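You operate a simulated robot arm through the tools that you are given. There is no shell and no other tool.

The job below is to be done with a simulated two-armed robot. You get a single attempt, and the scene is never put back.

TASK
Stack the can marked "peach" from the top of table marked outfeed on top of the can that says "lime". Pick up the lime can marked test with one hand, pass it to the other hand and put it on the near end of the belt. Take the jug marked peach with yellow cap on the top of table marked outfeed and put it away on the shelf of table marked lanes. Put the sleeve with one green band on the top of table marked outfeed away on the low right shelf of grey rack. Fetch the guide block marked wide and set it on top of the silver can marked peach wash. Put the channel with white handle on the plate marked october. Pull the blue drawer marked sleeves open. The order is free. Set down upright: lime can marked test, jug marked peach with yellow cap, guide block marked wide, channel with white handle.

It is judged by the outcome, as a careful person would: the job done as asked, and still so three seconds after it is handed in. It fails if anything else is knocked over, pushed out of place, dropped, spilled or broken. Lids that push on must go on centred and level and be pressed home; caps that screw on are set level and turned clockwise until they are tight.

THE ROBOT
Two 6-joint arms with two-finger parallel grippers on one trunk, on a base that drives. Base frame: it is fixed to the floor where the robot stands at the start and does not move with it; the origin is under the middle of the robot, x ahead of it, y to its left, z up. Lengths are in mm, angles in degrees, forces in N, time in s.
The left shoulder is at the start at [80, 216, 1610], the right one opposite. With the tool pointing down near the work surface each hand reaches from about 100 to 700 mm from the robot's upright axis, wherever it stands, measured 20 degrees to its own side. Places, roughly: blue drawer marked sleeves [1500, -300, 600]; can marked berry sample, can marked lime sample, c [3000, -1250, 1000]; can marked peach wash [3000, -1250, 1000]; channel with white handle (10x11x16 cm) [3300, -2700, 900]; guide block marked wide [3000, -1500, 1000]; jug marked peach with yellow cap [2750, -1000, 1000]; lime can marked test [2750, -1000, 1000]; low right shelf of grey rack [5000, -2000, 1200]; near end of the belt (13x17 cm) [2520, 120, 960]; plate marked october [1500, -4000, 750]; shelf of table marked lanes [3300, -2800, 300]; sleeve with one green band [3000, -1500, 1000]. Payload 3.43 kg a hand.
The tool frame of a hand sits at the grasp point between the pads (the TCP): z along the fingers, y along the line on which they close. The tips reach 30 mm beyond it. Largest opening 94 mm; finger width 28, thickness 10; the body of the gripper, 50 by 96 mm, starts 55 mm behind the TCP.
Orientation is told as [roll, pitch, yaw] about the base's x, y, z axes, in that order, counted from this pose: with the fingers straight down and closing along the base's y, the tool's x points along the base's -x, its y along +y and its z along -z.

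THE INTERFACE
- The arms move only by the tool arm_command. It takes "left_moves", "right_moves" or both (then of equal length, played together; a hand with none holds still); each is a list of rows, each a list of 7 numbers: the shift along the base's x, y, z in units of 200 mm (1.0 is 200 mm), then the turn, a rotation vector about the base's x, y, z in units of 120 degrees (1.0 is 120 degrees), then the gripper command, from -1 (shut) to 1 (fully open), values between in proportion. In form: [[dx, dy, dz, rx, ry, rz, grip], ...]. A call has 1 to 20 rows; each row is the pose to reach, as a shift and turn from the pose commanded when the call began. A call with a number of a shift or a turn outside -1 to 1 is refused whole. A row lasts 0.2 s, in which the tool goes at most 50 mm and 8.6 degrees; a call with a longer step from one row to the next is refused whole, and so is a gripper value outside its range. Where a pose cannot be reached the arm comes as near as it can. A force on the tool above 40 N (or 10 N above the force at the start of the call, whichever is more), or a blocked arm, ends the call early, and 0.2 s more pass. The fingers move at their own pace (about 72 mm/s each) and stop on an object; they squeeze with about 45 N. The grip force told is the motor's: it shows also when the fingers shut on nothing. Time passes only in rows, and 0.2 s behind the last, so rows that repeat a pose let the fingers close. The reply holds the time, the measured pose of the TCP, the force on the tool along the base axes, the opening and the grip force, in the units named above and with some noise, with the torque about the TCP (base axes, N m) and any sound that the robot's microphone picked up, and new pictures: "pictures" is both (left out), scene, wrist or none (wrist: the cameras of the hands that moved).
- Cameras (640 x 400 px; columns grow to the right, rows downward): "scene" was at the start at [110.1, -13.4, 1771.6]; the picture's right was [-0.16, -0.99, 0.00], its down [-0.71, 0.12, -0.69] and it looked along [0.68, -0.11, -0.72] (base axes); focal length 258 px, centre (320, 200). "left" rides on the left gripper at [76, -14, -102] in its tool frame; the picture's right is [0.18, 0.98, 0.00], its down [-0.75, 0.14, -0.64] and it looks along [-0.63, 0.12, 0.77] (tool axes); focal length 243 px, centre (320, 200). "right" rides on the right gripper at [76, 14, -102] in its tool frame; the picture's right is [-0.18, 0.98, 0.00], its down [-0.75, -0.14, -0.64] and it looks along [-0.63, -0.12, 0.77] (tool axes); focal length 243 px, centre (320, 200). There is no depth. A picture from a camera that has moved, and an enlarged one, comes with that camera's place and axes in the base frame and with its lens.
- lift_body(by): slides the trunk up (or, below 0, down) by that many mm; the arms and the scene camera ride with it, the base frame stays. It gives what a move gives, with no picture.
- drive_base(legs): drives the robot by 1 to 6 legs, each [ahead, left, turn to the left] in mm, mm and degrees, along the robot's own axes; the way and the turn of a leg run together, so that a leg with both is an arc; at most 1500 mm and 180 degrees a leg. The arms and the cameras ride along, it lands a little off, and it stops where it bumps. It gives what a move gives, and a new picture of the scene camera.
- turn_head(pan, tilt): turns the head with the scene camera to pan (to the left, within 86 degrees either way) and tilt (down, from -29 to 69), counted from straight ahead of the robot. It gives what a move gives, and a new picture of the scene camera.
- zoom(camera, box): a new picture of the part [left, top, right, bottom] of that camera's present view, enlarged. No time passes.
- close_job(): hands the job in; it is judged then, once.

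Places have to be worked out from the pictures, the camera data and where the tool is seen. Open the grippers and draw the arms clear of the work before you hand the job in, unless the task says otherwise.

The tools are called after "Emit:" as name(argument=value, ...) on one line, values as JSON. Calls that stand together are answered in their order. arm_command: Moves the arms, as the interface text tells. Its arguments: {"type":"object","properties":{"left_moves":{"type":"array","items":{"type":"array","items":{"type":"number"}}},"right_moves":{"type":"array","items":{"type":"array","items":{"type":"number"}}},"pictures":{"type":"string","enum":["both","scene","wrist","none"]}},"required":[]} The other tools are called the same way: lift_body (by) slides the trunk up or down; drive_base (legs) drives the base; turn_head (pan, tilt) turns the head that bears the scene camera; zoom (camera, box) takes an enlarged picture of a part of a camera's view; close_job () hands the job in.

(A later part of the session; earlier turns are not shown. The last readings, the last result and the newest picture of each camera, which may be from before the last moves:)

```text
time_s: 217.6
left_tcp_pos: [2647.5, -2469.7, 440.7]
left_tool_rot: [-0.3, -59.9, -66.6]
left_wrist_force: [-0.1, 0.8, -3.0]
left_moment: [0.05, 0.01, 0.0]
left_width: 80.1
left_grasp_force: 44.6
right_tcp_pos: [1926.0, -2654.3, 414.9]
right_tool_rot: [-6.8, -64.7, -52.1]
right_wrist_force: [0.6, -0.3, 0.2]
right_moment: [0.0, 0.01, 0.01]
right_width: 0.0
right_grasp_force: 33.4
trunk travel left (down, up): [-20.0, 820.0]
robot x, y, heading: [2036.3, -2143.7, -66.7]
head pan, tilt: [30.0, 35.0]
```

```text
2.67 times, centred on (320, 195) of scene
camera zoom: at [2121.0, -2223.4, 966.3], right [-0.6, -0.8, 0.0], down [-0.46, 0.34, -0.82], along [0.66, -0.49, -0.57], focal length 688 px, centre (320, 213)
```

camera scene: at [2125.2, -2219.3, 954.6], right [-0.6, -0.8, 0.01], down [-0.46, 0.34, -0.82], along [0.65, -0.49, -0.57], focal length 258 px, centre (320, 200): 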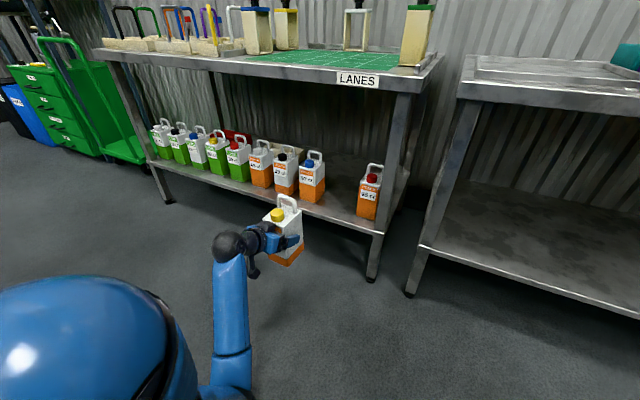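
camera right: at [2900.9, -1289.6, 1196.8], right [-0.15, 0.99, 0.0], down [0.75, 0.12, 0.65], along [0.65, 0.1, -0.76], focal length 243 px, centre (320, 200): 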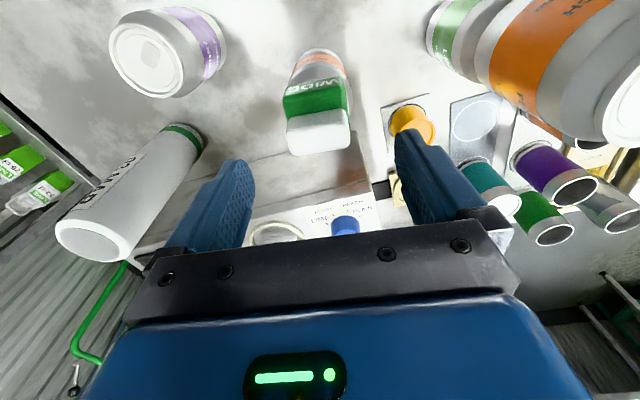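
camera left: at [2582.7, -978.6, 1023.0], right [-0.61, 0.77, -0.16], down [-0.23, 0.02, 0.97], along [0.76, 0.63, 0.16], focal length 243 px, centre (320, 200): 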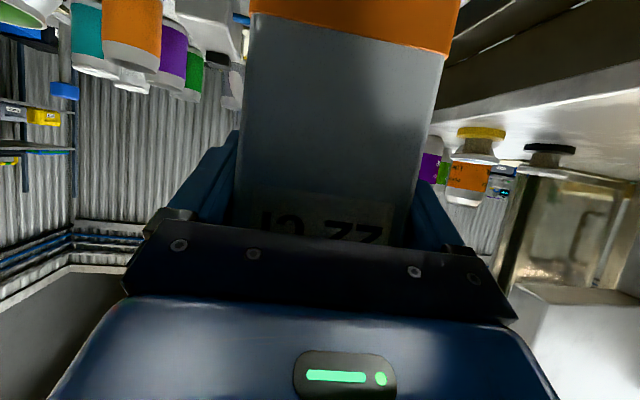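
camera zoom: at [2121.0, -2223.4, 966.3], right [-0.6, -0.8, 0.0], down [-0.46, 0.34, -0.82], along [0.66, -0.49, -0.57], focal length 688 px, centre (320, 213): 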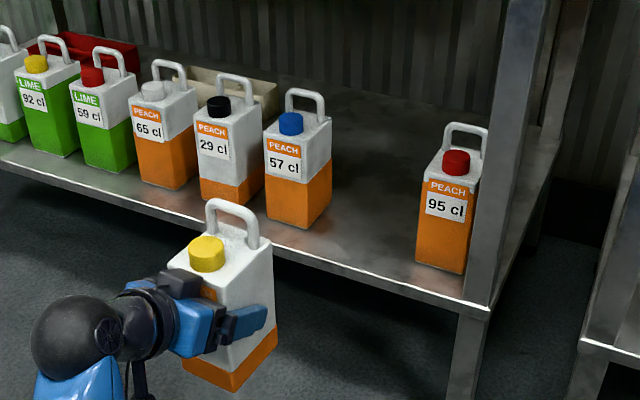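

The gap is 200 mm wide, centred at (2805, -2834), and my TCP is exactly in line. I drive forward with the jug's bottom 50 mm above the shelf, first part way.

Emit:
drive_base(legs=[[230, 0, 0]])

Emit:
zoom(camera="scene", box=[200, 160, 440, 310])

```text
time_s: 219.3
left_tcp_pos: [2737.7, -2679.9, 442.3]
left_tool_rot: [-0.3, -59.8, -66.7]
left_wrist_force: [-0.3, -0.2, -3.4]
left_moment: [0.04, 0.02, -0.02]
left_width: 80.1
left_grasp_force: 45.2
right_tcp_pos: [2015.7, -2864.0, 416.9]
right_tool_rot: [-6.7, -64.6, -52.2]
right_wrist_force: [-0.2, -0.2, -0.2]
right_moment: [0.04, 0.03, 0.04]
right_width: 0.0
right_grasp_force: 33.8
trunk travel left (down, up): [-20.0, 820.0]
robot x, y, heading: [2124.8, -2353.7, -66.7]
head pan, tilt: [30.0, 35.0]
camera scene: at [2211.8, -2433.5, 968.5], right [-0.6, -0.8, 0.0], down [-0.46, 0.34, -0.82], along [0.66, -0.49, -0.57], focal length 258 px, centre (320, 200)
```

scene: 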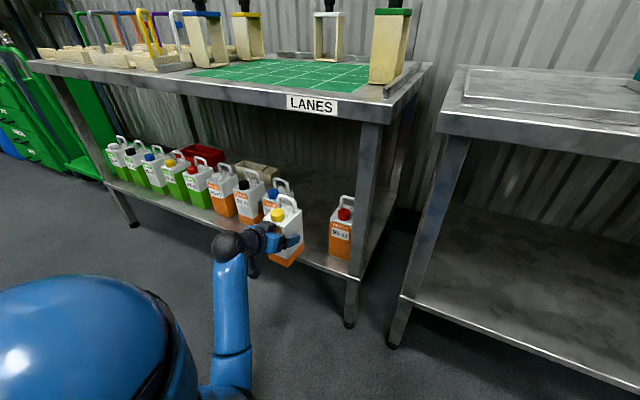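

```text
2.67 times, centred on (320, 235) of scene
camera zoom: at [2211.8, -2433.5, 968.5], right [-0.6, -0.8, 0.0], down [-0.46, 0.34, -0.82], along [0.66, -0.49, -0.57], focal length 688 px, centre (320, 107)
```

zoom: 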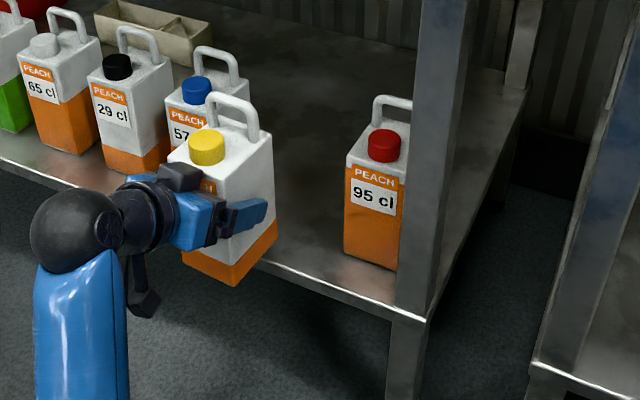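

Good clearance. I drive the remaining 148 mm.

Emit:
drive_base(legs=[[148, 0, 0]])

Emit:
turn_head(pan=40, tilt=45)

Emit:
zoom(camera="scene", box=[200, 120, 440, 270])

```text
time_s: 220.7
left_tcp_pos: [2796.8, -2816.5, 442.3]
left_tool_rot: [-0.3, -59.8, -66.7]
left_wrist_force: [-0.1, -0.1, -2.8]
left_moment: [0.04, 0.02, 0.02]
left_width: 80.2
left_grasp_force: 44.8
right_tcp_pos: [2075.5, -3000.2, 416.6]
right_tool_rot: [-6.7, -64.5, -52.1]
right_wrist_force: [-0.8, -1.2, 0.5]
right_moment: [0.01, -0.01, 0.02]
right_width: 0.0
right_grasp_force: 33.2
trunk travel left (down, up): [-20.0, 820.0]
robot x, y, heading: [2191.0, -2489.8, -66.8]
head pan, tilt: [30.0, 35.0]
camera scene: at [2270.5, -2569.4, 968.2], right [-0.6, -0.8, 0.0], down [-0.46, 0.34, -0.82], along [0.66, -0.49, -0.57], focal length 258 px, centre (320, 200)
```

scene: 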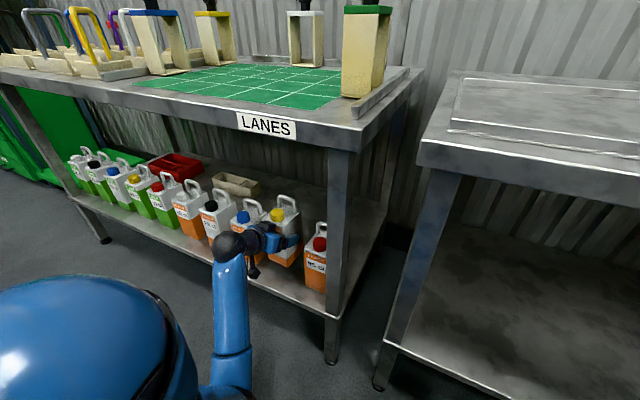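

```text
time_s: 221.4
left_tcp_pos: [2797.7, -2815.8, 442.2]
left_tool_rot: [-0.4, -59.8, -66.6]
left_wrist_force: [-0.7, 0.4, -2.8]
left_moment: [0.05, 0.04, 0.01]
left_width: 80.2
left_grasp_force: 45.0
right_tcp_pos: [2076.2, -2999.6, 417.0]
right_tool_rot: [-6.8, -64.7, -52.1]
right_wrist_force: [-0.6, 0.1, -0.1]
right_moment: [0.0, -0.02, -0.02]
right_width: 0.0
right_grasp_force: 32.8
trunk travel left (down, up): [-20.0, 820.0]
robot x, y, heading: [2186.3, -2487.9, -66.7]
head pan, tilt: [40.0, 45.0]
camera scene: at [2272.3, -2553.1, 953.5], right [-0.45, -0.89, 0.0], down [-0.63, 0.32, -0.71], along [0.63, -0.32, -0.71], focal length 258 px, centre (320, 200)
```

scene: 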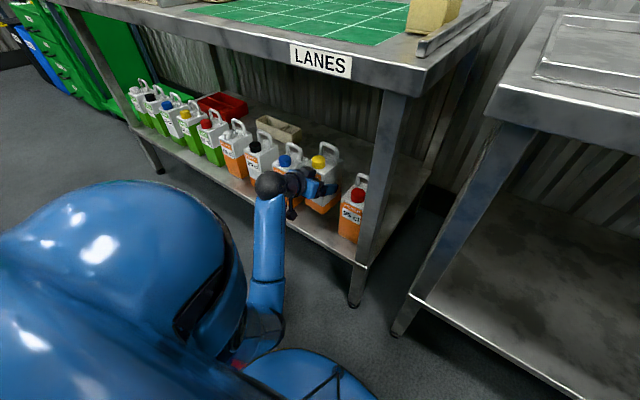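

```text
2.67 times, centred on (320, 195) of scene
camera zoom: at [2272.3, -2553.1, 953.5], right [-0.45, -0.89, 0.0], down [-0.63, 0.32, -0.71], along [0.63, -0.32, -0.71], focal length 688 px, centre (320, 213)
```

zoom: 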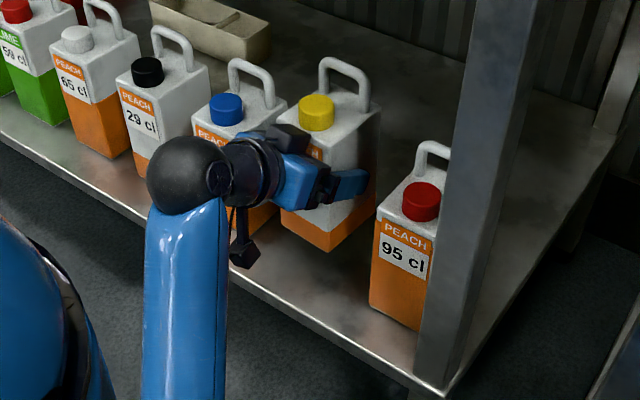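

The jug is in the gap above the shelf. I lower it, slowly near the expected contact at TCP z about 389.

Emit:
arm_command(left_moves=[[0, 0, -0.08, 0, 0, 0, -1], [0, 0, -0.16, 0, 0, 0, -1], [0, 0, -0.21, 0, 0, 0, -1], [0, 0, -0.21, 0, 0, 0, -1]], pictures="none")

Emit:
arm_command(left_moves=[[0, 0, -0.015, 0, 0, 0, -1], [0, 0, -0.03, 0, 0, 0, -1], [0, 0, -0.03, 0, 0, 0, -1]], pictures="none")

Emit:
zoom(camera="scene", box=[240, 120, 432, 240])

```text
time_s: 222.4
left_tcp_pos: [2797.0, -2814.6, 398.6]
left_tool_rot: [-0.3, -59.8, -66.7]
left_wrist_force: [-0.1, -0.2, -3.5]
left_moment: [0.05, 0.02, 0.02]
left_width: 79.9
left_grasp_force: 44.9
right_tcp_pos: [2074.1, -3000.1, 416.9]
right_tool_rot: [-7.0, -64.7, -52.0]
right_wrist_force: [0.5, -0.2, 0.6]
right_moment: [0.0, -0.01, 0.0]
right_width: 0.0
right_grasp_force: 32.4
trunk travel left (down, up): [-20.0, 820.0]
robot x, y, heading: [2184.1, -2487.6, -66.3]
head pan, tilt: [40.0, 45.0]
```

```text
time_s: 223.2
left_tcp_pos: [2797.4, -2815.4, 399.6]
left_tool_rot: [0.3, -60.3, -67.1]
left_wrist_force: [1.8, 1.6, 24.5]
left_moment: [0.63, 0.72, -0.08]
left_width: 80.1
left_grasp_force: 45.3
right_tcp_pos: [2074.5, -2999.7, 417.6]
right_tool_rot: [-6.7, -64.9, -52.3]
right_wrist_force: [-0.2, -0.5, 1.1]
right_moment: [-0.01, 0.02, -0.02]
right_width: 0.0
right_grasp_force: 32.7
trunk travel left (down, up): [-20.0, 820.0]
robot x, y, heading: [2188.8, -2488.5, -66.8]
head pan, tilt: [40.0, 45.0]
```

```text
3.33 times, centred on (336, 180) of scene
camera zoom: at [2269.9, -2551.6, 954.2], right [-0.45, -0.89, 0.0], down [-0.63, 0.32, -0.71], along [0.63, -0.32, -0.71], focal length 860 px, centre (267, 267)
```

zoom: 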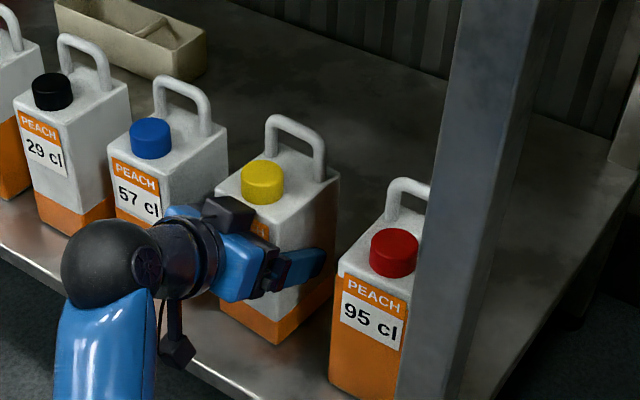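

The jug rests on the shelf (24 N at TCP z 399). I ease off, open the jaws and withdraw straight back along the fingers' horizontal direction.

Emit:
arm_command(left_moves=[[0, 0, 0.015, 0, 0, 0, -1], [0, 0, 0.018, 0, 0, 0, 0.5], [0, 0, 0.018, 0, 0, 0, 1], [0, 0, 0.018, 0, 0, 0, 1], [-0.04, 0.092, 0.018, 0, 0, 0, 1], [-0.1, 0.23, 0.018, 0, 0, 0, 1], [-0.18, 0.413, 0.018, 0, 0, 0, 1], [-0.26, 0.6, 0.018, 0, 0, 0, 1]], pictures="both")

Emit:
zoom(camera="scene", box=[240, 120, 432, 240])

```text
time_s: 225.0
left_tcp_pos: [2746.2, -2696.1, 401.8]
left_tool_rot: [-0.3, -59.9, -66.8]
left_wrist_force: [0.0, -0.3, -0.2]
left_moment: [-0.01, 0.0, -0.01]
left_width: 94.1
left_grasp_force: 0.1
right_tcp_pos: [2075.3, -3000.3, 416.5]
right_tool_rot: [-6.8, -64.7, -52.1]
right_wrist_force: [0.1, 0.1, -0.5]
right_moment: [0.01, -0.01, 0.0]
right_width: 0.0
right_grasp_force: 33.2
trunk travel left (down, up): [-20.0, 820.0]
robot x, y, heading: [2183.8, -2487.8, -66.7]
head pan, tilt: [40.0, 45.0]
camera scene: at [2271.9, -2552.9, 953.5], right [-0.45, -0.89, 0.0], down [-0.63, 0.32, -0.71], along [0.63, -0.32, -0.71], focal length 258 px, centre (320, 200)
camera left: at [2684.4, -2585.7, 387.7], right [0.87, 0.47, -0.16], down [0.06, 0.22, 0.97], along [0.49, -0.85, 0.16], focal length 243 px, centre (320, 200)
```

scene: 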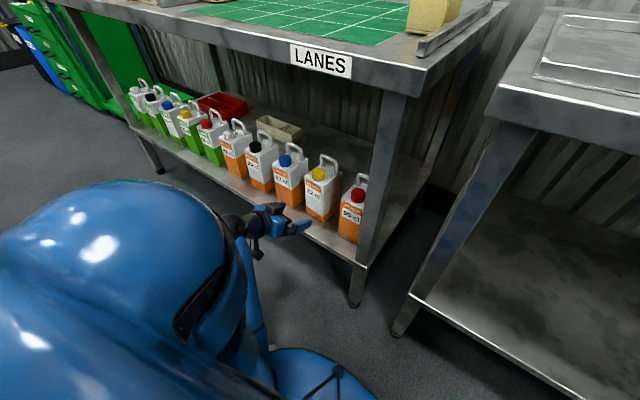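
left: 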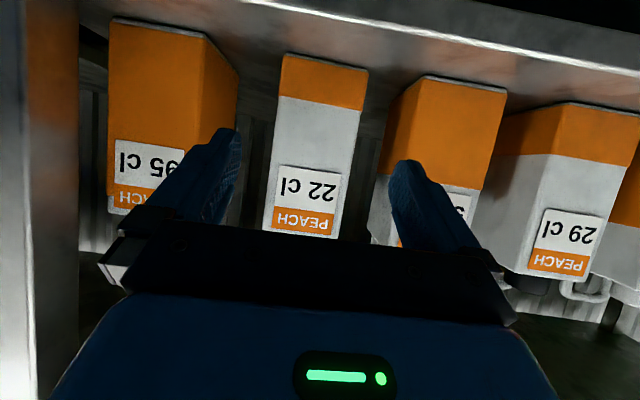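

```text
3.33 times, centred on (336, 180) of scene
camera zoom: at [2271.9, -2552.9, 953.5], right [-0.45, -0.89, 0.0], down [-0.63, 0.32, -0.71], along [0.63, -0.32, -0.71], focal length 860 px, centre (267, 267)
```

zoom: 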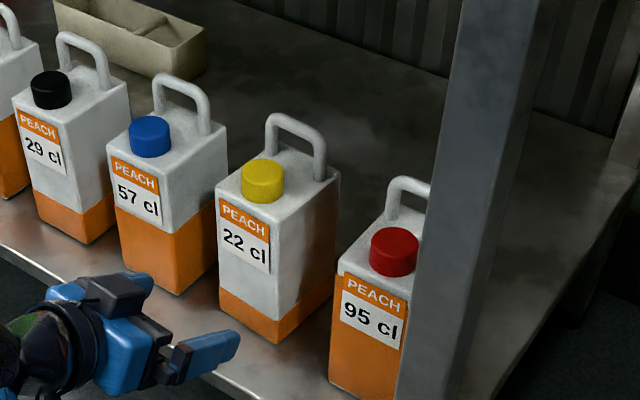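

The jug stands neatly between its neighbours. I back away, raise the trunk, and then turn to the channel with the white handle on the LANES top.

Emit:
drive_base(legs=[[-330, 0, 0]])

Emit:
lift_body(by=400)

Emit:
lift_body(by=400)

Emit:
turn_head(pan=30, tilt=35)

```text
time_s: 227.2
left_tcp_pos: [2616.2, -2399.7, 400.1]
left_tool_rot: [-0.3, -59.9, -66.9]
left_wrist_force: [-0.2, 0.1, 0.6]
left_moment: [0.03, 0.0, -0.03]
left_width: 93.9
left_grasp_force: 0.1
right_tcp_pos: [1945.2, -2700.4, 417.0]
right_tool_rot: [-6.7, -64.7, -52.2]
right_wrist_force: [0.7, -0.1, -0.3]
right_moment: [0.01, 0.01, 0.02]
right_width: 0.0
right_grasp_force: 33.1
trunk travel left (down, up): [-20.0, 820.0]
robot x, y, heading: [2060.5, -2189.2, -67.0]
head pan, tilt: [40.0, 45.0]
camera scene: at [2143.3, -2254.4, 953.6], right [-0.45, -0.89, 0.0], down [-0.63, 0.32, -0.71], along [0.63, -0.32, -0.71], focal length 258 px, centre (320, 200)
```

scene: 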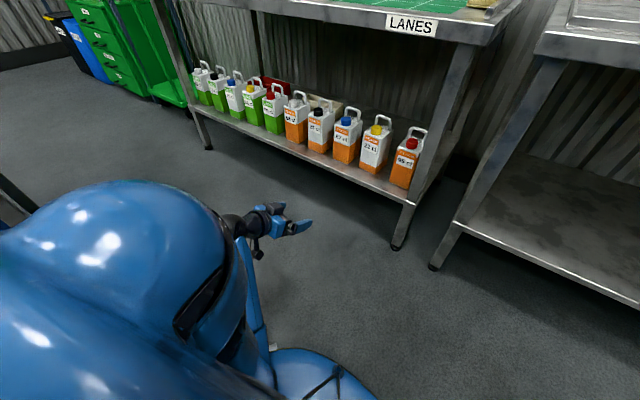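

```text
time_s: 231.0
left_tcp_pos: [2618.4, -2400.1, 800.3]
left_tool_rot: [-0.4, -59.9, -66.9]
left_wrist_force: [0.1, 0.4, 0.0]
left_moment: [0.03, 0.01, 0.0]
left_width: 94.1
left_grasp_force: 0.1
right_tcp_pos: [1944.9, -2701.8, 816.5]
right_tool_rot: [-6.7, -64.7, -52.4]
right_wrist_force: [0.3, -0.3, -0.1]
right_moment: [0.02, 0.0, -0.02]
right_width: 0.1
right_grasp_force: 32.9
trunk travel left (down, up): [-420.0, 420.0]
robot x, y, heading: [2058.8, -2189.8, -66.5]
head pan, tilt: [40.0, 45.0]
```

```text
time_s: 234.8
left_tcp_pos: [2617.2, -2401.0, 1201.2]
left_tool_rot: [-0.2, -59.9, -66.9]
left_wrist_force: [0.5, 0.2, 0.0]
left_moment: [0.01, -0.01, 0.01]
left_width: 94.1
left_grasp_force: 0.1
right_tcp_pos: [1945.2, -2699.5, 1217.0]
right_tool_rot: [-6.7, -64.6, -52.3]
right_wrist_force: [-0.4, -0.2, 0.3]
right_moment: [-0.03, -0.01, -0.01]
right_width: 0.0
right_grasp_force: 32.8
trunk travel left (down, up): [-820.0, 20.0]
robot x, y, heading: [2054.3, -2191.5, -66.9]
head pan, tilt: [40.0, 45.0]
```

```text
time_s: 235.5
left_tcp_pos: [2617.8, -2400.6, 1201.0]
left_tool_rot: [-0.2, -60.0, -67.0]
left_wrist_force: [0.9, 0.5, -1.2]
left_moment: [0.03, -0.01, -0.03]
left_width: 93.7
left_grasp_force: 0.0
right_tcp_pos: [1945.0, -2700.7, 1217.1]
right_tool_rot: [-6.7, -64.8, -52.3]
right_wrist_force: [0.1, 0.1, -0.3]
right_moment: [0.02, 0.0, -0.01]
right_width: 0.1
right_grasp_force: 33.5
trunk travel left (down, up): [-820.0, 20.0]
robot x, y, heading: [2057.9, -2189.1, -66.5]
head pan, tilt: [30.0, 35.0]
camera scene: at [2141.4, -2270.6, 1768.4], right [-0.6, -0.8, 0.0], down [-0.46, 0.34, -0.82], along [0.66, -0.49, -0.57], focal length 258 px, centre (320, 200)
```

scene: 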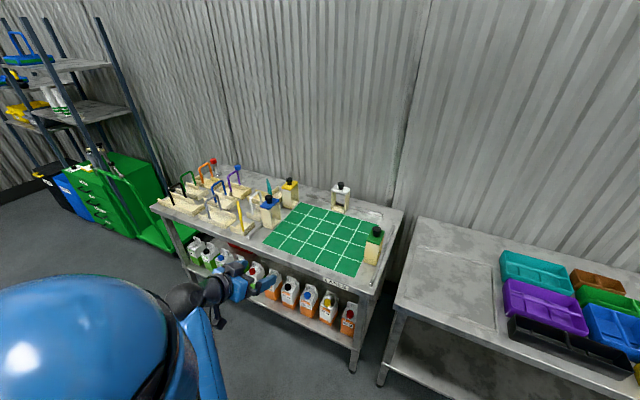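

I zoom in on the channels on the LANES top to find the white-handled one.

Emit:
zoom(camera="scene", box=[140, 150, 332, 270])

Emit:
drive_base(legs=[[0, 600, 0]])

Emit:
turn_head(pan=20, tilt=45)

Emit:
zoom(camera="scene", box=[200, 80, 440, 230])

```text
3.33 times, centred on (236, 210) of scene
camera zoom: at [2141.4, -2270.6, 1768.4], right [-0.6, -0.8, 0.0], down [-0.46, 0.34, -0.82], along [0.66, -0.49, -0.57], focal length 860 px, centre (600, 167)
```

zoom: 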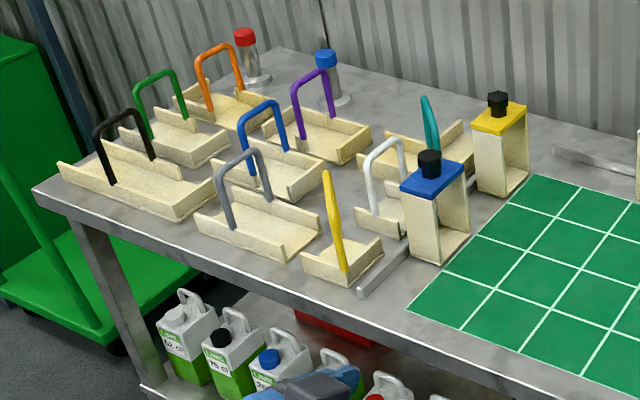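

```text
time_s: 238.9
left_tcp_pos: [3168.6, -2164.5, 1201.5]
left_tool_rot: [-0.1, -60.0, -67.1]
left_wrist_force: [-0.5, -0.4, 0.2]
left_moment: [0.02, -0.03, -0.03]
left_width: 94.0
left_grasp_force: 0.0
right_tcp_pos: [2496.2, -2465.1, 1216.9]
right_tool_rot: [-6.6, -64.8, -52.5]
right_wrist_force: [0.1, -0.4, 0.5]
right_moment: [0.01, 0.03, 0.03]
right_width: 0.0
right_grasp_force: 33.4
trunk travel left (down, up): [-820.0, 20.0]
robot x, y, heading: [2613.7, -1954.2, -66.7]
head pan, tilt: [30.0, 35.0]
camera scene: at [2692.0, -2035.1, 1768.5], right [-0.6, -0.8, 0.0], down [-0.46, 0.34, -0.82], along [0.66, -0.49, -0.57], focal length 258 px, centre (320, 200)
```

scene: 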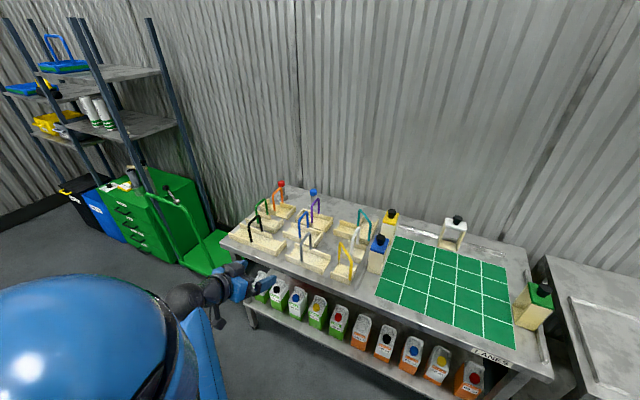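

```text
time_s: 239.7
left_tcp_pos: [3169.9, -2163.8, 1201.7]
left_tool_rot: [-0.2, -59.9, -67.0]
left_wrist_force: [-0.3, -0.2, -0.5]
left_moment: [-0.02, 0.01, 0.02]
left_width: 94.1
left_grasp_force: 0.0
right_tcp_pos: [2497.3, -2464.4, 1217.1]
right_tool_rot: [-6.8, -64.7, -52.3]
right_wrist_force: [0.2, -0.2, 0.6]
right_moment: [0.02, -0.02, -0.02]
right_width: 0.0
right_grasp_force: 32.8
trunk travel left (down, up): [-820.0, 20.0]
robot x, y, heading: [2611.0, -1949.8, -66.8]
head pan, tilt: [20.0, 45.0]
camera scene: at [2679.0, -2040.9, 1753.6], right [-0.73, -0.68, 0.0], down [-0.48, 0.52, -0.71], along [0.48, -0.52, -0.71], focal length 258 px, centre (320, 200)
```

scene: 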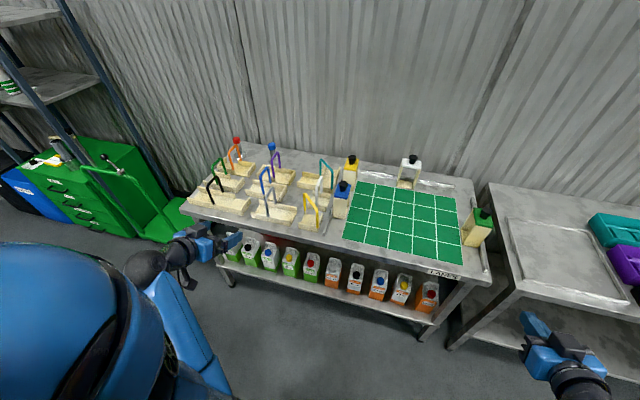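

```text
2.67 times, centred on (320, 155) of scene
camera zoom: at [2679.0, -2040.9, 1753.6], right [-0.73, -0.68, 0.0], down [-0.48, 0.52, -0.71], along [0.48, -0.52, -0.71], focal length 688 px, centre (320, 320)
```

zoom: 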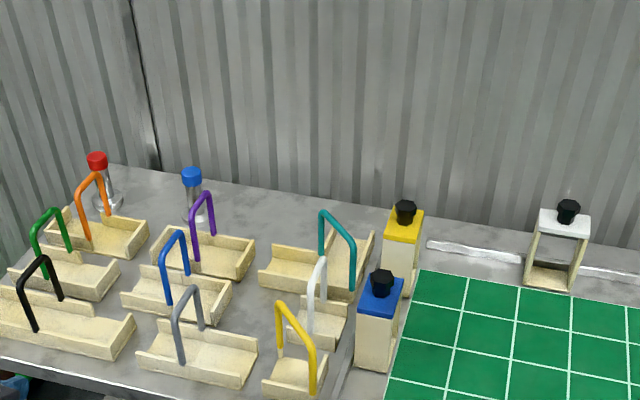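

The white-handled channel stands between the yellow- and teal-handled ones and the blue-lidded block. I zoom closer on it.

Emit:
zoom(camera="scene", box=[290, 150, 370, 200])

Emit:
zoom(camera="scene", box=[260, 160, 388, 240])

```text
8.00 times, centred on (330, 175) of scene
camera zoom: at [2679.0, -2040.9, 1753.6], right [-0.73, -0.68, 0.0], down [-0.48, 0.52, -0.71], along [0.48, -0.52, -0.71], focal length 2063 px, centre (240, 400)
```

zoom: 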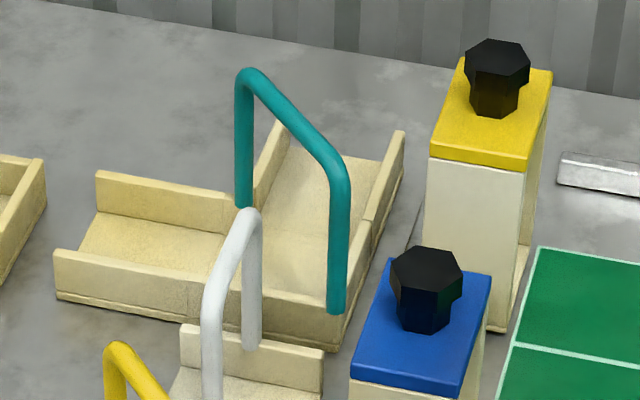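

```text
5.00 times, centred on (324, 200) of scene
camera zoom: at [2679.0, -2040.9, 1753.6], right [-0.73, -0.68, 0.0], down [-0.48, 0.52, -0.71], along [0.48, -0.52, -0.71], focal length 1289 px, centre (300, 200)
```

zoom: 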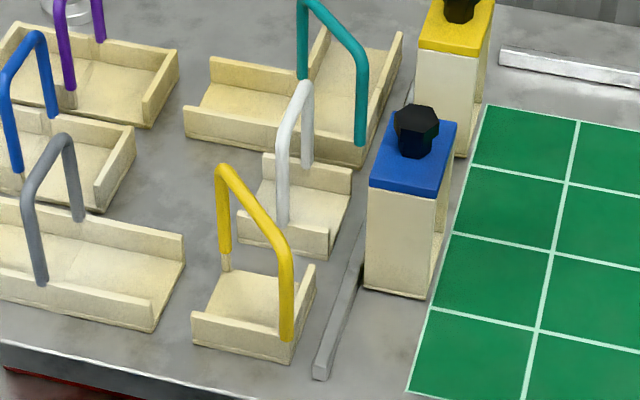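

The channel's handle tops out near (3307, -2705, 985) with its plane across the table, so a straight-down right-hand grip will do, and the OCTOBER plate is best reached from the table's right end. I bring both hands back to pointing down.

Emit:
arm_command(right_moves=[[0.034, 0.031, -0.101, 0.0544, 0.0256, -0.0083, -1], [0.068, 0.062, -0.202, 0.1089, 0.0511, -0.0167, -1], [0.102, 0.093, -0.303, 0.1633, 0.0767, -0.025, -1], [0.136, 0.124, -0.404, 0.2178, 0.1022, -0.0333, -1], [0.169, 0.154, -0.506, 0.2722, 0.1278, -0.0417, -1], [0.203, 0.185, -0.607, 0.3267, 0.1533, -0.05, -1], [0.237, 0.216, -0.708, 0.3811, 0.1789, -0.0583, -1], [0.271, 0.247, -0.809, 0.4356, 0.2044, -0.0667, -1], [0.305, 0.278, -0.91, 0.49, 0.23, -0.075, -1]], left_moves=[[-0.104, 0.007, -0.092, 0.0511, 0.0217, 0, -1], [-0.209, 0.014, -0.184, 0.1022, 0.0433, 0, -1], [-0.313, 0.021, -0.277, 0.1533, 0.065, 0, -1], [-0.418, 0.028, -0.369, 0.2044, 0.0867, 0, -1], [-0.522, 0.036, -0.461, 0.2556, 0.1083, 0, -1], [-0.627, 0.043, -0.553, 0.3067, 0.13, 0, -1], [-0.731, 0.05, -0.646, 0.3578, 0.1517, 0, -1], [-0.836, 0.057, -0.738, 0.4089, 0.1733, 0, -1], [-0.94, 0.064, -0.83, 0.46, 0.195, 0, -1]], pictures="scene")

```text
time_s: 241.7
left_tcp_pos: [2982.7, -2150.1, 1023.9]
left_tool_rot: [-0.1, 0.1, -66.8]
left_wrist_force: [0.0, -0.1, -0.1]
left_moment: [0.01, -0.03, -0.02]
left_width: 0.0
left_grasp_force: 33.0
left hand out of reach, approached as far as the arm can: row 9
right_tcp_pos: [2561.8, -2408.8, 1021.5]
right_tool_rot: [-0.1, 0.0, -66.9]
right_wrist_force: [0.6, 0.4, 0.1]
right_moment: [0.01, -0.05, 0.0]
right_width: 0.0
right_grasp_force: 33.2
right hand out of reach, approached as far as the arm can: row 9
trunk travel left (down, up): [-820.0, 20.0]
robot x, y, heading: [2612.6, -1954.9, -66.9]
head pan, tilt: [20.0, 45.0]
camera scene: at [2679.9, -2041.9, 1753.5], right [-0.73, -0.68, 0.0], down [-0.48, 0.52, -0.71], along [0.48, -0.52, -0.71], focal length 258 px, centre (320, 200)
```

scene: 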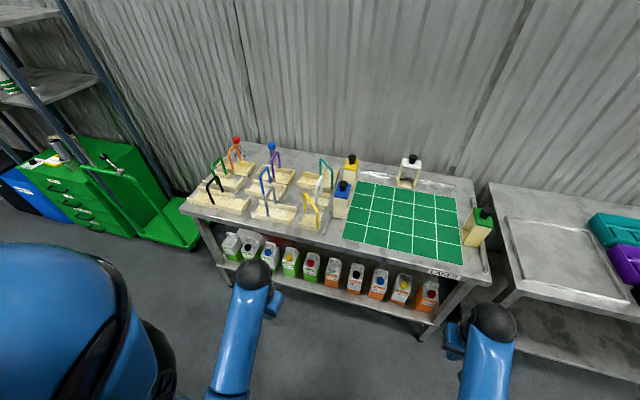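

Trunk fully up; I drive forward, then sideways left to come in front of the white-handled channel.

Emit:
lift_body(by=20)

Emit:
drive_base(legs=[[310, 0, 0], [0, 480, 0]])

Emit:
turn_head(pan=-10, tilt=50)

Emit:
zoom(camera="scene", box=[240, 80, 432, 200])

```text
time_s: 242.3
left_tcp_pos: [2982.9, -2149.8, 1044.7]
left_tool_rot: [-0.2, -0.1, -66.9]
left_wrist_force: [-0.2, 0.4, 0.6]
left_moment: [0.01, 0.01, -0.03]
left_width: 0.0
left_grasp_force: 33.1
right_tcp_pos: [2561.4, -2410.1, 1041.4]
right_tool_rot: [0.1, -0.1, -66.7]
right_wrist_force: [0.5, 1.4, 0.0]
right_moment: [-0.01, -0.02, 0.02]
right_width: 0.2
right_grasp_force: 33.1
trunk travel left (down, up): [-840.0, 0.0]
robot x, y, heading: [2611.3, -1955.7, -66.6]
head pan, tilt: [20.0, 45.0]
```

```text
time_s: 246.9
left_tcp_pos: [3540.8, -2253.9, 1044.4]
left_tool_rot: [0.1, 0.0, -66.7]
left_wrist_force: [0.2, -0.3, 0.9]
left_moment: [0.04, -0.02, 0.0]
left_width: 0.0
left_grasp_force: 33.1
right_tcp_pos: [3120.0, -2514.1, 1041.1]
right_tool_rot: [0.1, -0.1, -66.5]
right_wrist_force: [-0.1, 0.5, -0.2]
right_moment: [0.01, -0.02, -0.01]
right_width: 0.1
right_grasp_force: 33.1
trunk travel left (down, up): [-840.0, 0.0]
robot x, y, heading: [3167.7, -2057.2, -66.5]
head pan, tilt: [20.0, 45.0]
camera scene: at [3236.2, -2146.2, 1773.6], right [-0.73, -0.69, 0.0], down [-0.48, 0.51, -0.71], along [0.49, -0.51, -0.71], focal length 258 px, centre (320, 200)
```

scene: 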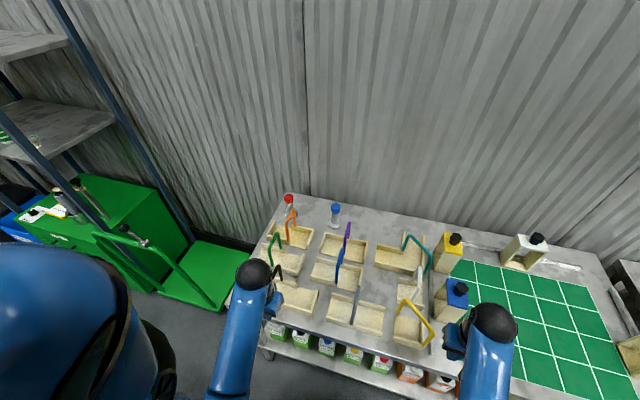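

```text
time_s: 247.8
left_tcp_pos: [3543.4, -2253.0, 1044.7]
left_tool_rot: [-0.1, -0.1, -66.7]
left_wrist_force: [0.9, 0.2, -0.2]
left_moment: [0.01, -0.01, -0.01]
left_width: 0.2
left_grasp_force: 32.6
right_tcp_pos: [3122.3, -2513.0, 1041.9]
right_tool_rot: [-0.1, -0.2, -66.5]
right_wrist_force: [0.0, -0.2, 0.9]
right_moment: [0.03, 0.05, 0.01]
right_width: 0.2
right_grasp_force: 33.5
trunk travel left (down, up): [-840.0, 0.0]
robot x, y, heading: [3173.7, -2055.9, -66.8]
head pan, tilt: [-10.0, 50.0]
camera scene: at [3202.0, -2160.2, 1766.7], right [-0.97, -0.23, 0.0], down [-0.18, 0.74, -0.64], along [0.15, -0.63, -0.77], focal length 258 px, centre (320, 200)
```

scene: 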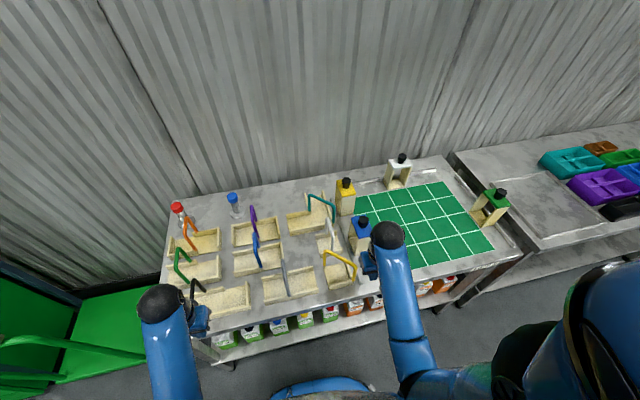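

```text
3.33 times, centred on (336, 140) of scene
camera zoom: at [3202.0, -2160.2, 1766.7], right [-0.97, -0.23, 0.0], down [-0.18, 0.74, -0.64], along [0.15, -0.63, -0.77], focal length 860 px, centre (267, 400)
```

zoom: 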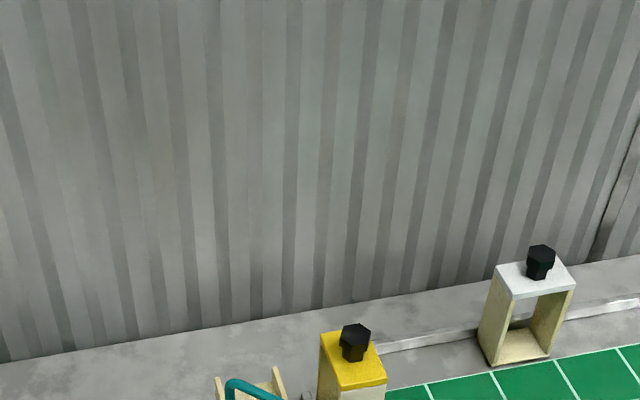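

I zoom on the channel area from here.

Emit:
zoom(camera="scene", box=[260, 180, 420, 280])

Emit:
zoom(camera="scene", box=[300, 200, 364, 240])

```text
4.00 times, centred on (340, 230) of scene
camera zoom: at [3202.0, -2160.2, 1766.7], right [-0.97, -0.23, 0.0], down [-0.18, 0.74, -0.64], along [0.15, -0.63, -0.77], focal length 1031 px, centre (240, 80)
```

zoom: 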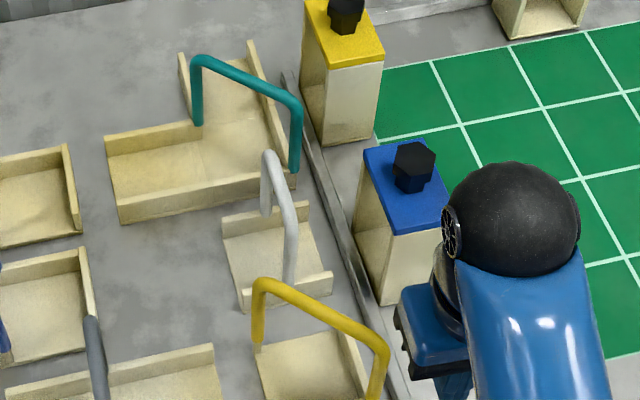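

```text
10.00 times, centred on (332, 220) of scene
camera zoom: at [3202.0, -2160.2, 1766.7], right [-0.97, -0.23, 0.0], down [-0.18, 0.74, -0.64], along [0.15, -0.63, -0.77], focal length 2578 px, centre (200, 0)
```

zoom: 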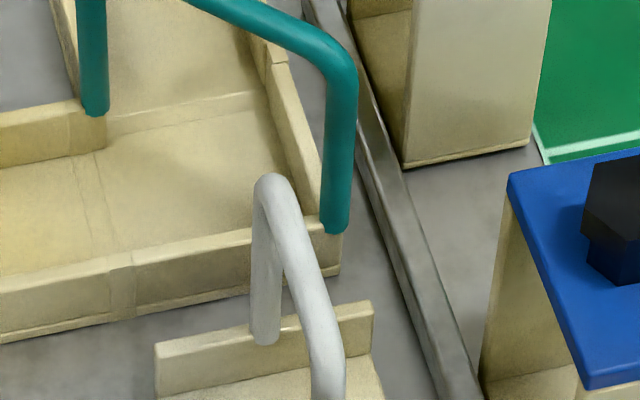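

The handle's top bar is about (3300, -2698), beyond the yellow-handled channel. I carry the closed right hand over the yellow handle while rising, then open above the white one.

Emit:
arm_command(right_moves=[[0.13, -0.08, 0.035, 0, 0, 0, -1], [0.264, -0.159, 0.07, 0, 0, 0, -1], [0.457, -0.293, 0.12, 0, 0, 0, -1], [0.57, -0.435, 0.185, 0, 0, 0, -1], [0.687, -0.575, 0.245, 0, 0, 0, 0], [0.789, -0.75, 0.27, 0, 0, 0, 1], [0.89, -0.924, 0.27, 0, 0, 0, 1], [0.89, -0.924, 0.27, 0, 0, 0, 1]], pictures="both")

```text
time_s: 249.6
left_tcp_pos: [3542.3, -2253.5, 1044.2]
left_tool_rot: [-0.1, -0.1, -66.7]
left_wrist_force: [-0.3, 0.5, -0.3]
left_moment: [0.02, -0.01, 0.01]
left_width: 0.0
left_grasp_force: 33.0
right_tcp_pos: [3301.2, -2698.1, 1096.2]
right_tool_rot: [0.0, -0.1, -66.5]
right_wrist_force: [0.3, 0.1, 0.0]
right_moment: [0.02, -0.01, 0.02]
right_width: 94.3
right_grasp_force: 0.0
right hand out of reach, approached as far as the arm can: row 1, 2, 3, 4
trunk travel left (down, up): [-840.0, 0.0]
robot x, y, heading: [3172.9, -2059.1, -66.7]
head pan, tilt: [-10.0, 50.0]
camera scene: at [3201.0, -2160.6, 1766.7], right [-0.97, -0.23, 0.0], down [-0.18, 0.75, -0.64], along [0.15, -0.63, -0.77], focal length 258 px, centre (320, 200)
camera right: at [3282.1, -2622.1, 1198.9], right [0.97, 0.22, 0.0], down [0.17, -0.75, 0.64], along [0.14, -0.63, -0.76], focal length 243 px, centre (320, 200)
```

scene: 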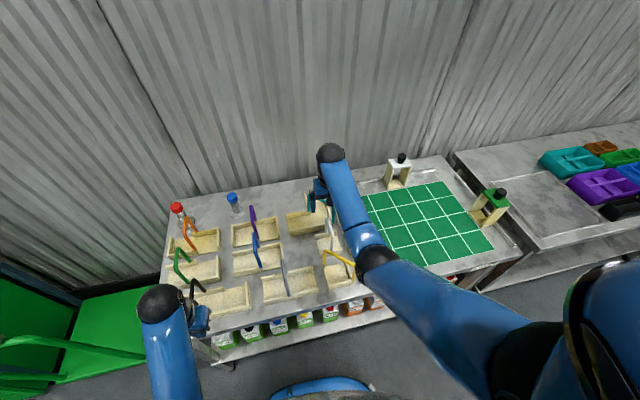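
right: 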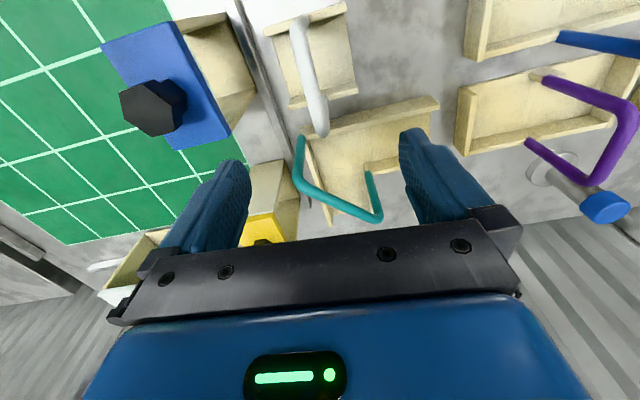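

I zoom in on the white handle in the wrist view.

Emit:
zoom(camera="right", box=[240, 0, 400, 160])

```text
2.50 times, centred on (320, 80) of right
camera zoom: at [3282.1, -2622.1, 1198.9], right [0.97, 0.22, 0.0], down [0.17, -0.75, 0.64], along [0.14, -0.63, -0.76], focal length 606 px, centre (320, 500)
```

zoom: 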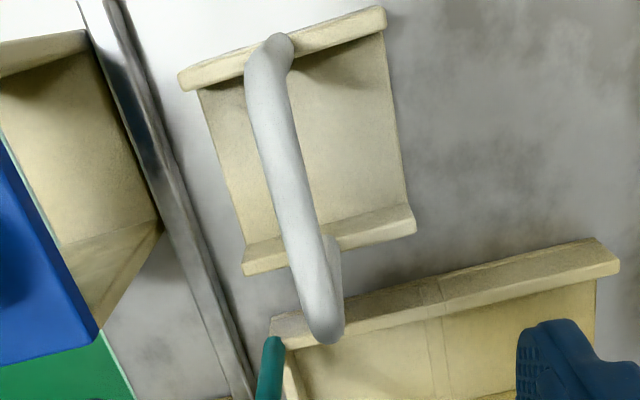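

The bar runs from about (3269, -2645) to (3304, -2715), centre (3287, -2681). I shift over it, align 3°, descend and close on the bar.

Emit:
arm_command(right_moves=[[-0.071, 0.0855, -0.05, 0, 0, 0.025, 1], [-0.071, 0.0855, -0.25, 0, 0, 0.025, 1], [-0.071, 0.0855, -0.45, 0, 0, 0.025, 1], [-0.071, 0.0855, -0.61, 0, 0, 0.025, 1], [-0.071, 0.0855, -0.61, 0, 0, 0.025, 1]], pictures="wrist")

```text
time_s: 250.8
left_tcp_pos: [3543.2, -2253.0, 1045.8]
left_tool_rot: [0.0, 0.0, -66.8]
left_wrist_force: [-0.7, 0.6, 1.2]
left_moment: [-0.03, -0.01, 0.02]
left_width: 0.0
left_grasp_force: 32.7
right_tcp_pos: [3287.6, -2678.8, 974.9]
right_tool_rot: [0.0, -0.2, -63.5]
right_wrist_force: [-0.4, 0.1, 0.5]
right_moment: [-0.01, 0.0, -0.01]
right_width: 94.1
right_grasp_force: 0.1
trunk travel left (down, up): [-840.0, 0.0]
robot x, y, heading: [3171.2, -2060.3, -66.7]
head pan, tilt: [-10.0, 50.0]
camera right: at [3266.3, -2603.5, 1076.9], right [0.96, 0.27, 0.0], down [0.21, -0.74, 0.64], along [0.18, -0.62, -0.76], focal length 243 px, centre (320, 200)
```

right: 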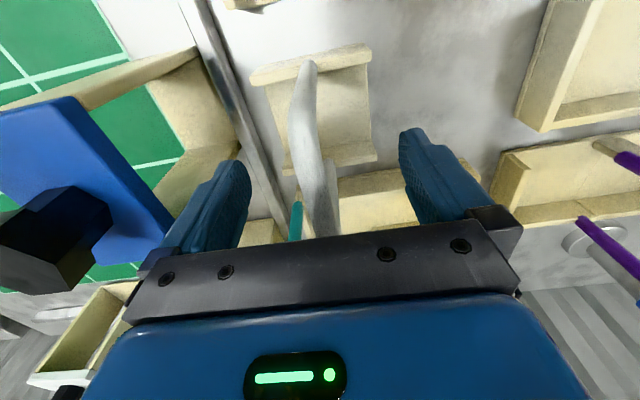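

The bar is between the pads. I close and lift 100 mm.

Emit:
arm_command(right_moves=[[0, 0, 0, 0, 0, 0, -1], [0, 0, 0, 0, 0, 0, -1], [0, 0, 0, 0, 0, 0, -1], [0, 0, 0, 0, 0, 0, -1], [0, 0, 0.05, 0, 0, 0, -1], [0, 0, 0.2, 0, 0, 0, -1], [0, 0, 0.4, 0, 0, 0, -1], [0, 0, 0.55, 0, 0, 0, -1], [0, 0, 0.55, 0, 0, 0, -1]], pictures="both")

```text
time_s: 252.8
left_tcp_pos: [3542.3, -2253.7, 1044.8]
left_tool_rot: [-0.1, 0.0, -66.8]
left_wrist_force: [-0.6, 0.2, 0.3]
left_moment: [-0.01, 0.0, 0.01]
left_width: 0.1
left_grasp_force: 33.2
right_tcp_pos: [3285.9, -2682.8, 1082.4]
right_tool_rot: [0.0, -0.1, -63.5]
right_wrist_force: [-0.4, 0.0, -2.4]
right_moment: [-0.02, 0.0, 0.0]
right_width: 16.5
right_grasp_force: 45.1
trunk travel left (down, up): [-840.0, 0.0]
robot x, y, heading: [3167.9, -2059.3, -66.8]
head pan, tilt: [-10.0, 50.0]
camera scene: at [3201.2, -2161.1, 1766.6], right [-0.97, -0.23, 0.0], down [-0.18, 0.75, -0.64], along [0.15, -0.62, -0.77], focal length 258 px, centre (320, 200)
camera right: at [3265.6, -2606.1, 1186.0], right [0.96, 0.27, 0.0], down [0.21, -0.74, 0.64], along [0.18, -0.62, -0.77], focal length 243 px, centre (320, 200)
```

scene: 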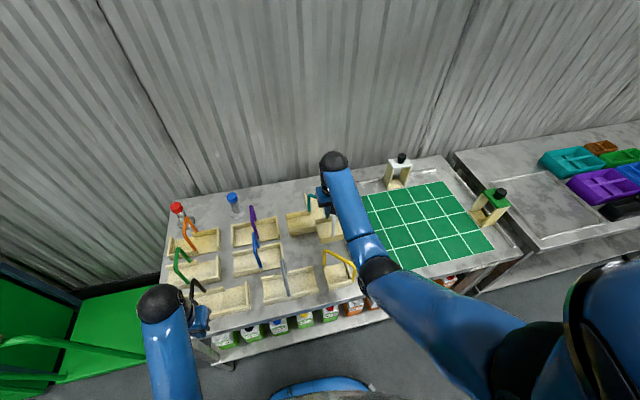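
right: 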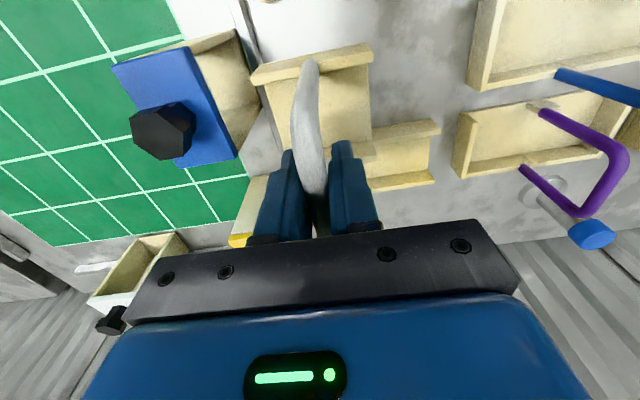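

The channel hangs level, but the yellow-handled channel stands right behind it. I test how much higher the hand can go here.

Emit:
arm_command(right_moves=[[0, 0, 0.12, 0, 0, 0, -1], [0, 0, 0.24, 0, 0, 0, -1], [0, 0, 0.36, 0, 0, 0, -1], [0, 0, 0.36, 0, 0, 0, -1]], pictures="wrist")

```text
time_s: 253.8
left_tcp_pos: [3541.5, -2253.6, 1044.4]
left_tool_rot: [-0.2, 0.0, -66.7]
left_wrist_force: [-0.5, -0.3, 0.9]
left_moment: [-0.01, 0.03, -0.01]
left_width: 0.0
left_grasp_force: 33.3
right_tcp_pos: [3291.7, -2693.1, 1142.3]
right_tool_rot: [0.1, -0.2, -63.5]
right_wrist_force: [-0.1, -0.6, -1.5]
right_moment: [0.03, 0.01, 0.03]
right_width: 16.3
right_grasp_force: 45.0
right hand out of reach, approached as far as the arm can: row 3, 4
trunk travel left (down, up): [-840.0, 0.0]
robot x, y, heading: [3170.5, -2057.3, -66.6]
head pan, tilt: [-10.0, 50.0]
camera right: at [3271.4, -2616.7, 1245.2], right [0.96, 0.27, 0.0], down [0.21, -0.74, 0.64], along [0.18, -0.62, -0.76], focal length 243 px, centre (320, 200)
```

right: 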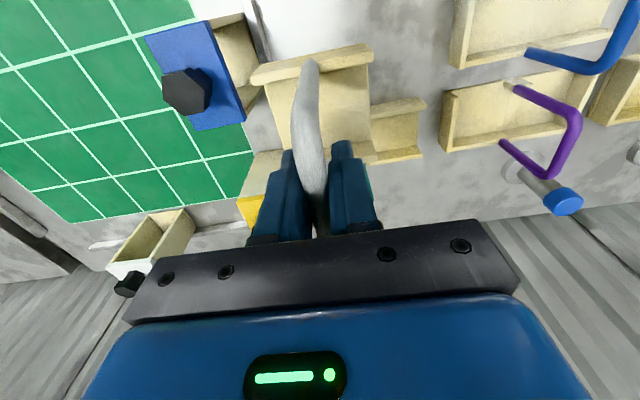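

The hand reached z 1142, so the channel's bottom is at about 995, just over the handles. Going slightly further out should give still more height.

Emit:
arm_command(right_moves=[[0.02, -0.04, 0.08, 0, 0, 0, -1], [0.05, -0.11, 0.14, 0, 0, 0, -1], [0.08, -0.184, 0.2, 0, 0, 0, -1], [0.08, -0.184, 0.2, 0, 0, 0, -1]], pictures="scene")

Emit:
zoom(camera="scene", box=[240, 140, 432, 260])

```text
time_s: 254.8
left_tcp_pos: [3542.6, -2252.5, 1044.6]
left_tool_rot: [-0.2, -0.1, -66.8]
left_wrist_force: [0.2, 1.0, 0.5]
left_moment: [-0.01, 0.02, -0.01]
left_width: 0.0
left_grasp_force: 32.7
right_tcp_pos: [3307.9, -2728.0, 1182.7]
right_tool_rot: [0.0, -0.2, -63.6]
right_wrist_force: [1.5, 0.1, -2.1]
right_moment: [0.0, -0.01, 0.01]
right_width: 16.4
right_grasp_force: 45.1
right hand out of reach, approached as far as the arm can: row 1
trunk travel left (down, up): [-840.0, 0.0]
robot x, y, heading: [3170.9, -2055.5, -67.0]
head pan, tilt: [-10.0, 50.0]
camera scene: at [3201.1, -2160.8, 1766.6], right [-0.97, -0.23, 0.0], down [-0.18, 0.75, -0.64], along [0.15, -0.63, -0.77], focal length 258 px, centre (320, 200)
```

scene: 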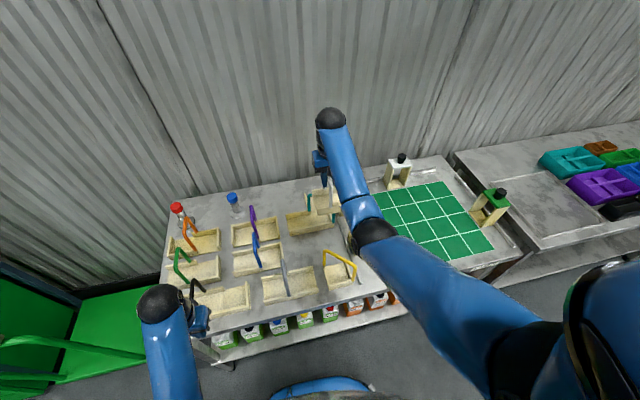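

```text
3.33 times, centred on (336, 200) of scene
camera zoom: at [3201.1, -2160.8, 1766.6], right [-0.97, -0.23, 0.0], down [-0.18, 0.75, -0.64], along [0.15, -0.63, -0.77], focal length 860 px, centre (267, 200)
```

zoom: 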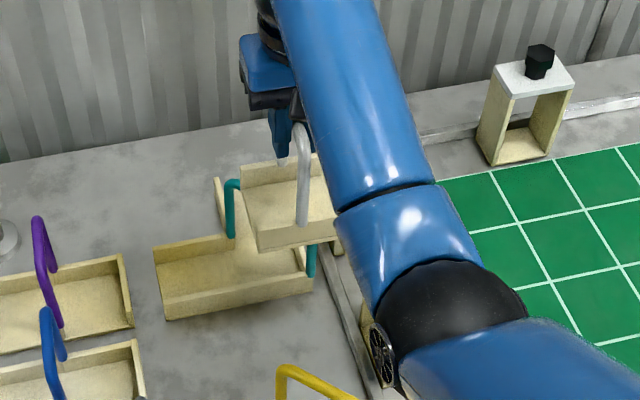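

With the bottom now near z 1036 the handles are cleared, but the lidded blocks' knobs may reach 1040, so I raise further before moving sideways.

Emit:
arm_command(right_moves=[[0, 0, 0.15, 0, 0, 0, -1], [0.01, -0.02, 0.3, 0, 0, 0, -1], [0.02, -0.04, 0.42, 0, 0, 0, -1], [0.02, -0.04, 0.42, 0, 0, 0, -1]], pictures="scene")

```text
time_s: 255.8
left_tcp_pos: [3542.6, -2252.5, 1043.7]
left_tool_rot: [-0.1, -0.2, -66.8]
left_wrist_force: [-0.3, -0.3, -0.1]
left_moment: [0.01, -0.01, -0.03]
left_width: 0.0
left_grasp_force: 32.8
right_tcp_pos: [3326.6, -2763.0, 1254.1]
right_tool_rot: [0.0, -0.2, -63.5]
right_wrist_force: [-0.1, 0.3, -1.8]
right_moment: [0.03, -0.02, -0.01]
right_width: 16.4
right_grasp_force: 45.0
right hand out of reach, approached as far as the arm can: row 1, 2, 3, 4
trunk travel left (down, up): [-840.0, 0.0]
robot x, y, heading: [3169.3, -2057.8, -66.7]
head pan, tilt: [-10.0, 50.0]
camera scene: at [3201.1, -2160.9, 1766.6], right [-0.97, -0.23, 0.0], down [-0.18, 0.75, -0.64], along [0.15, -0.63, -0.77], focal length 258 px, centre (320, 200)
```

scene: 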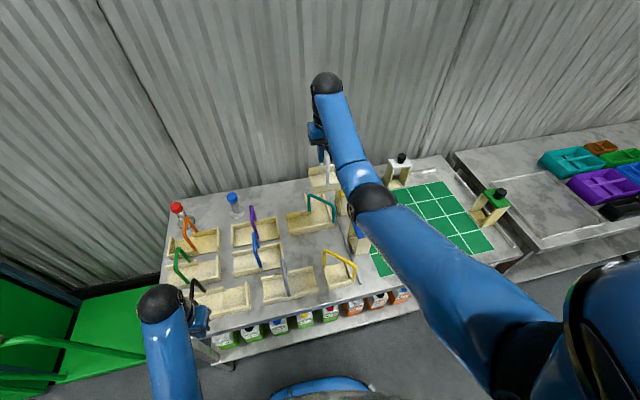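

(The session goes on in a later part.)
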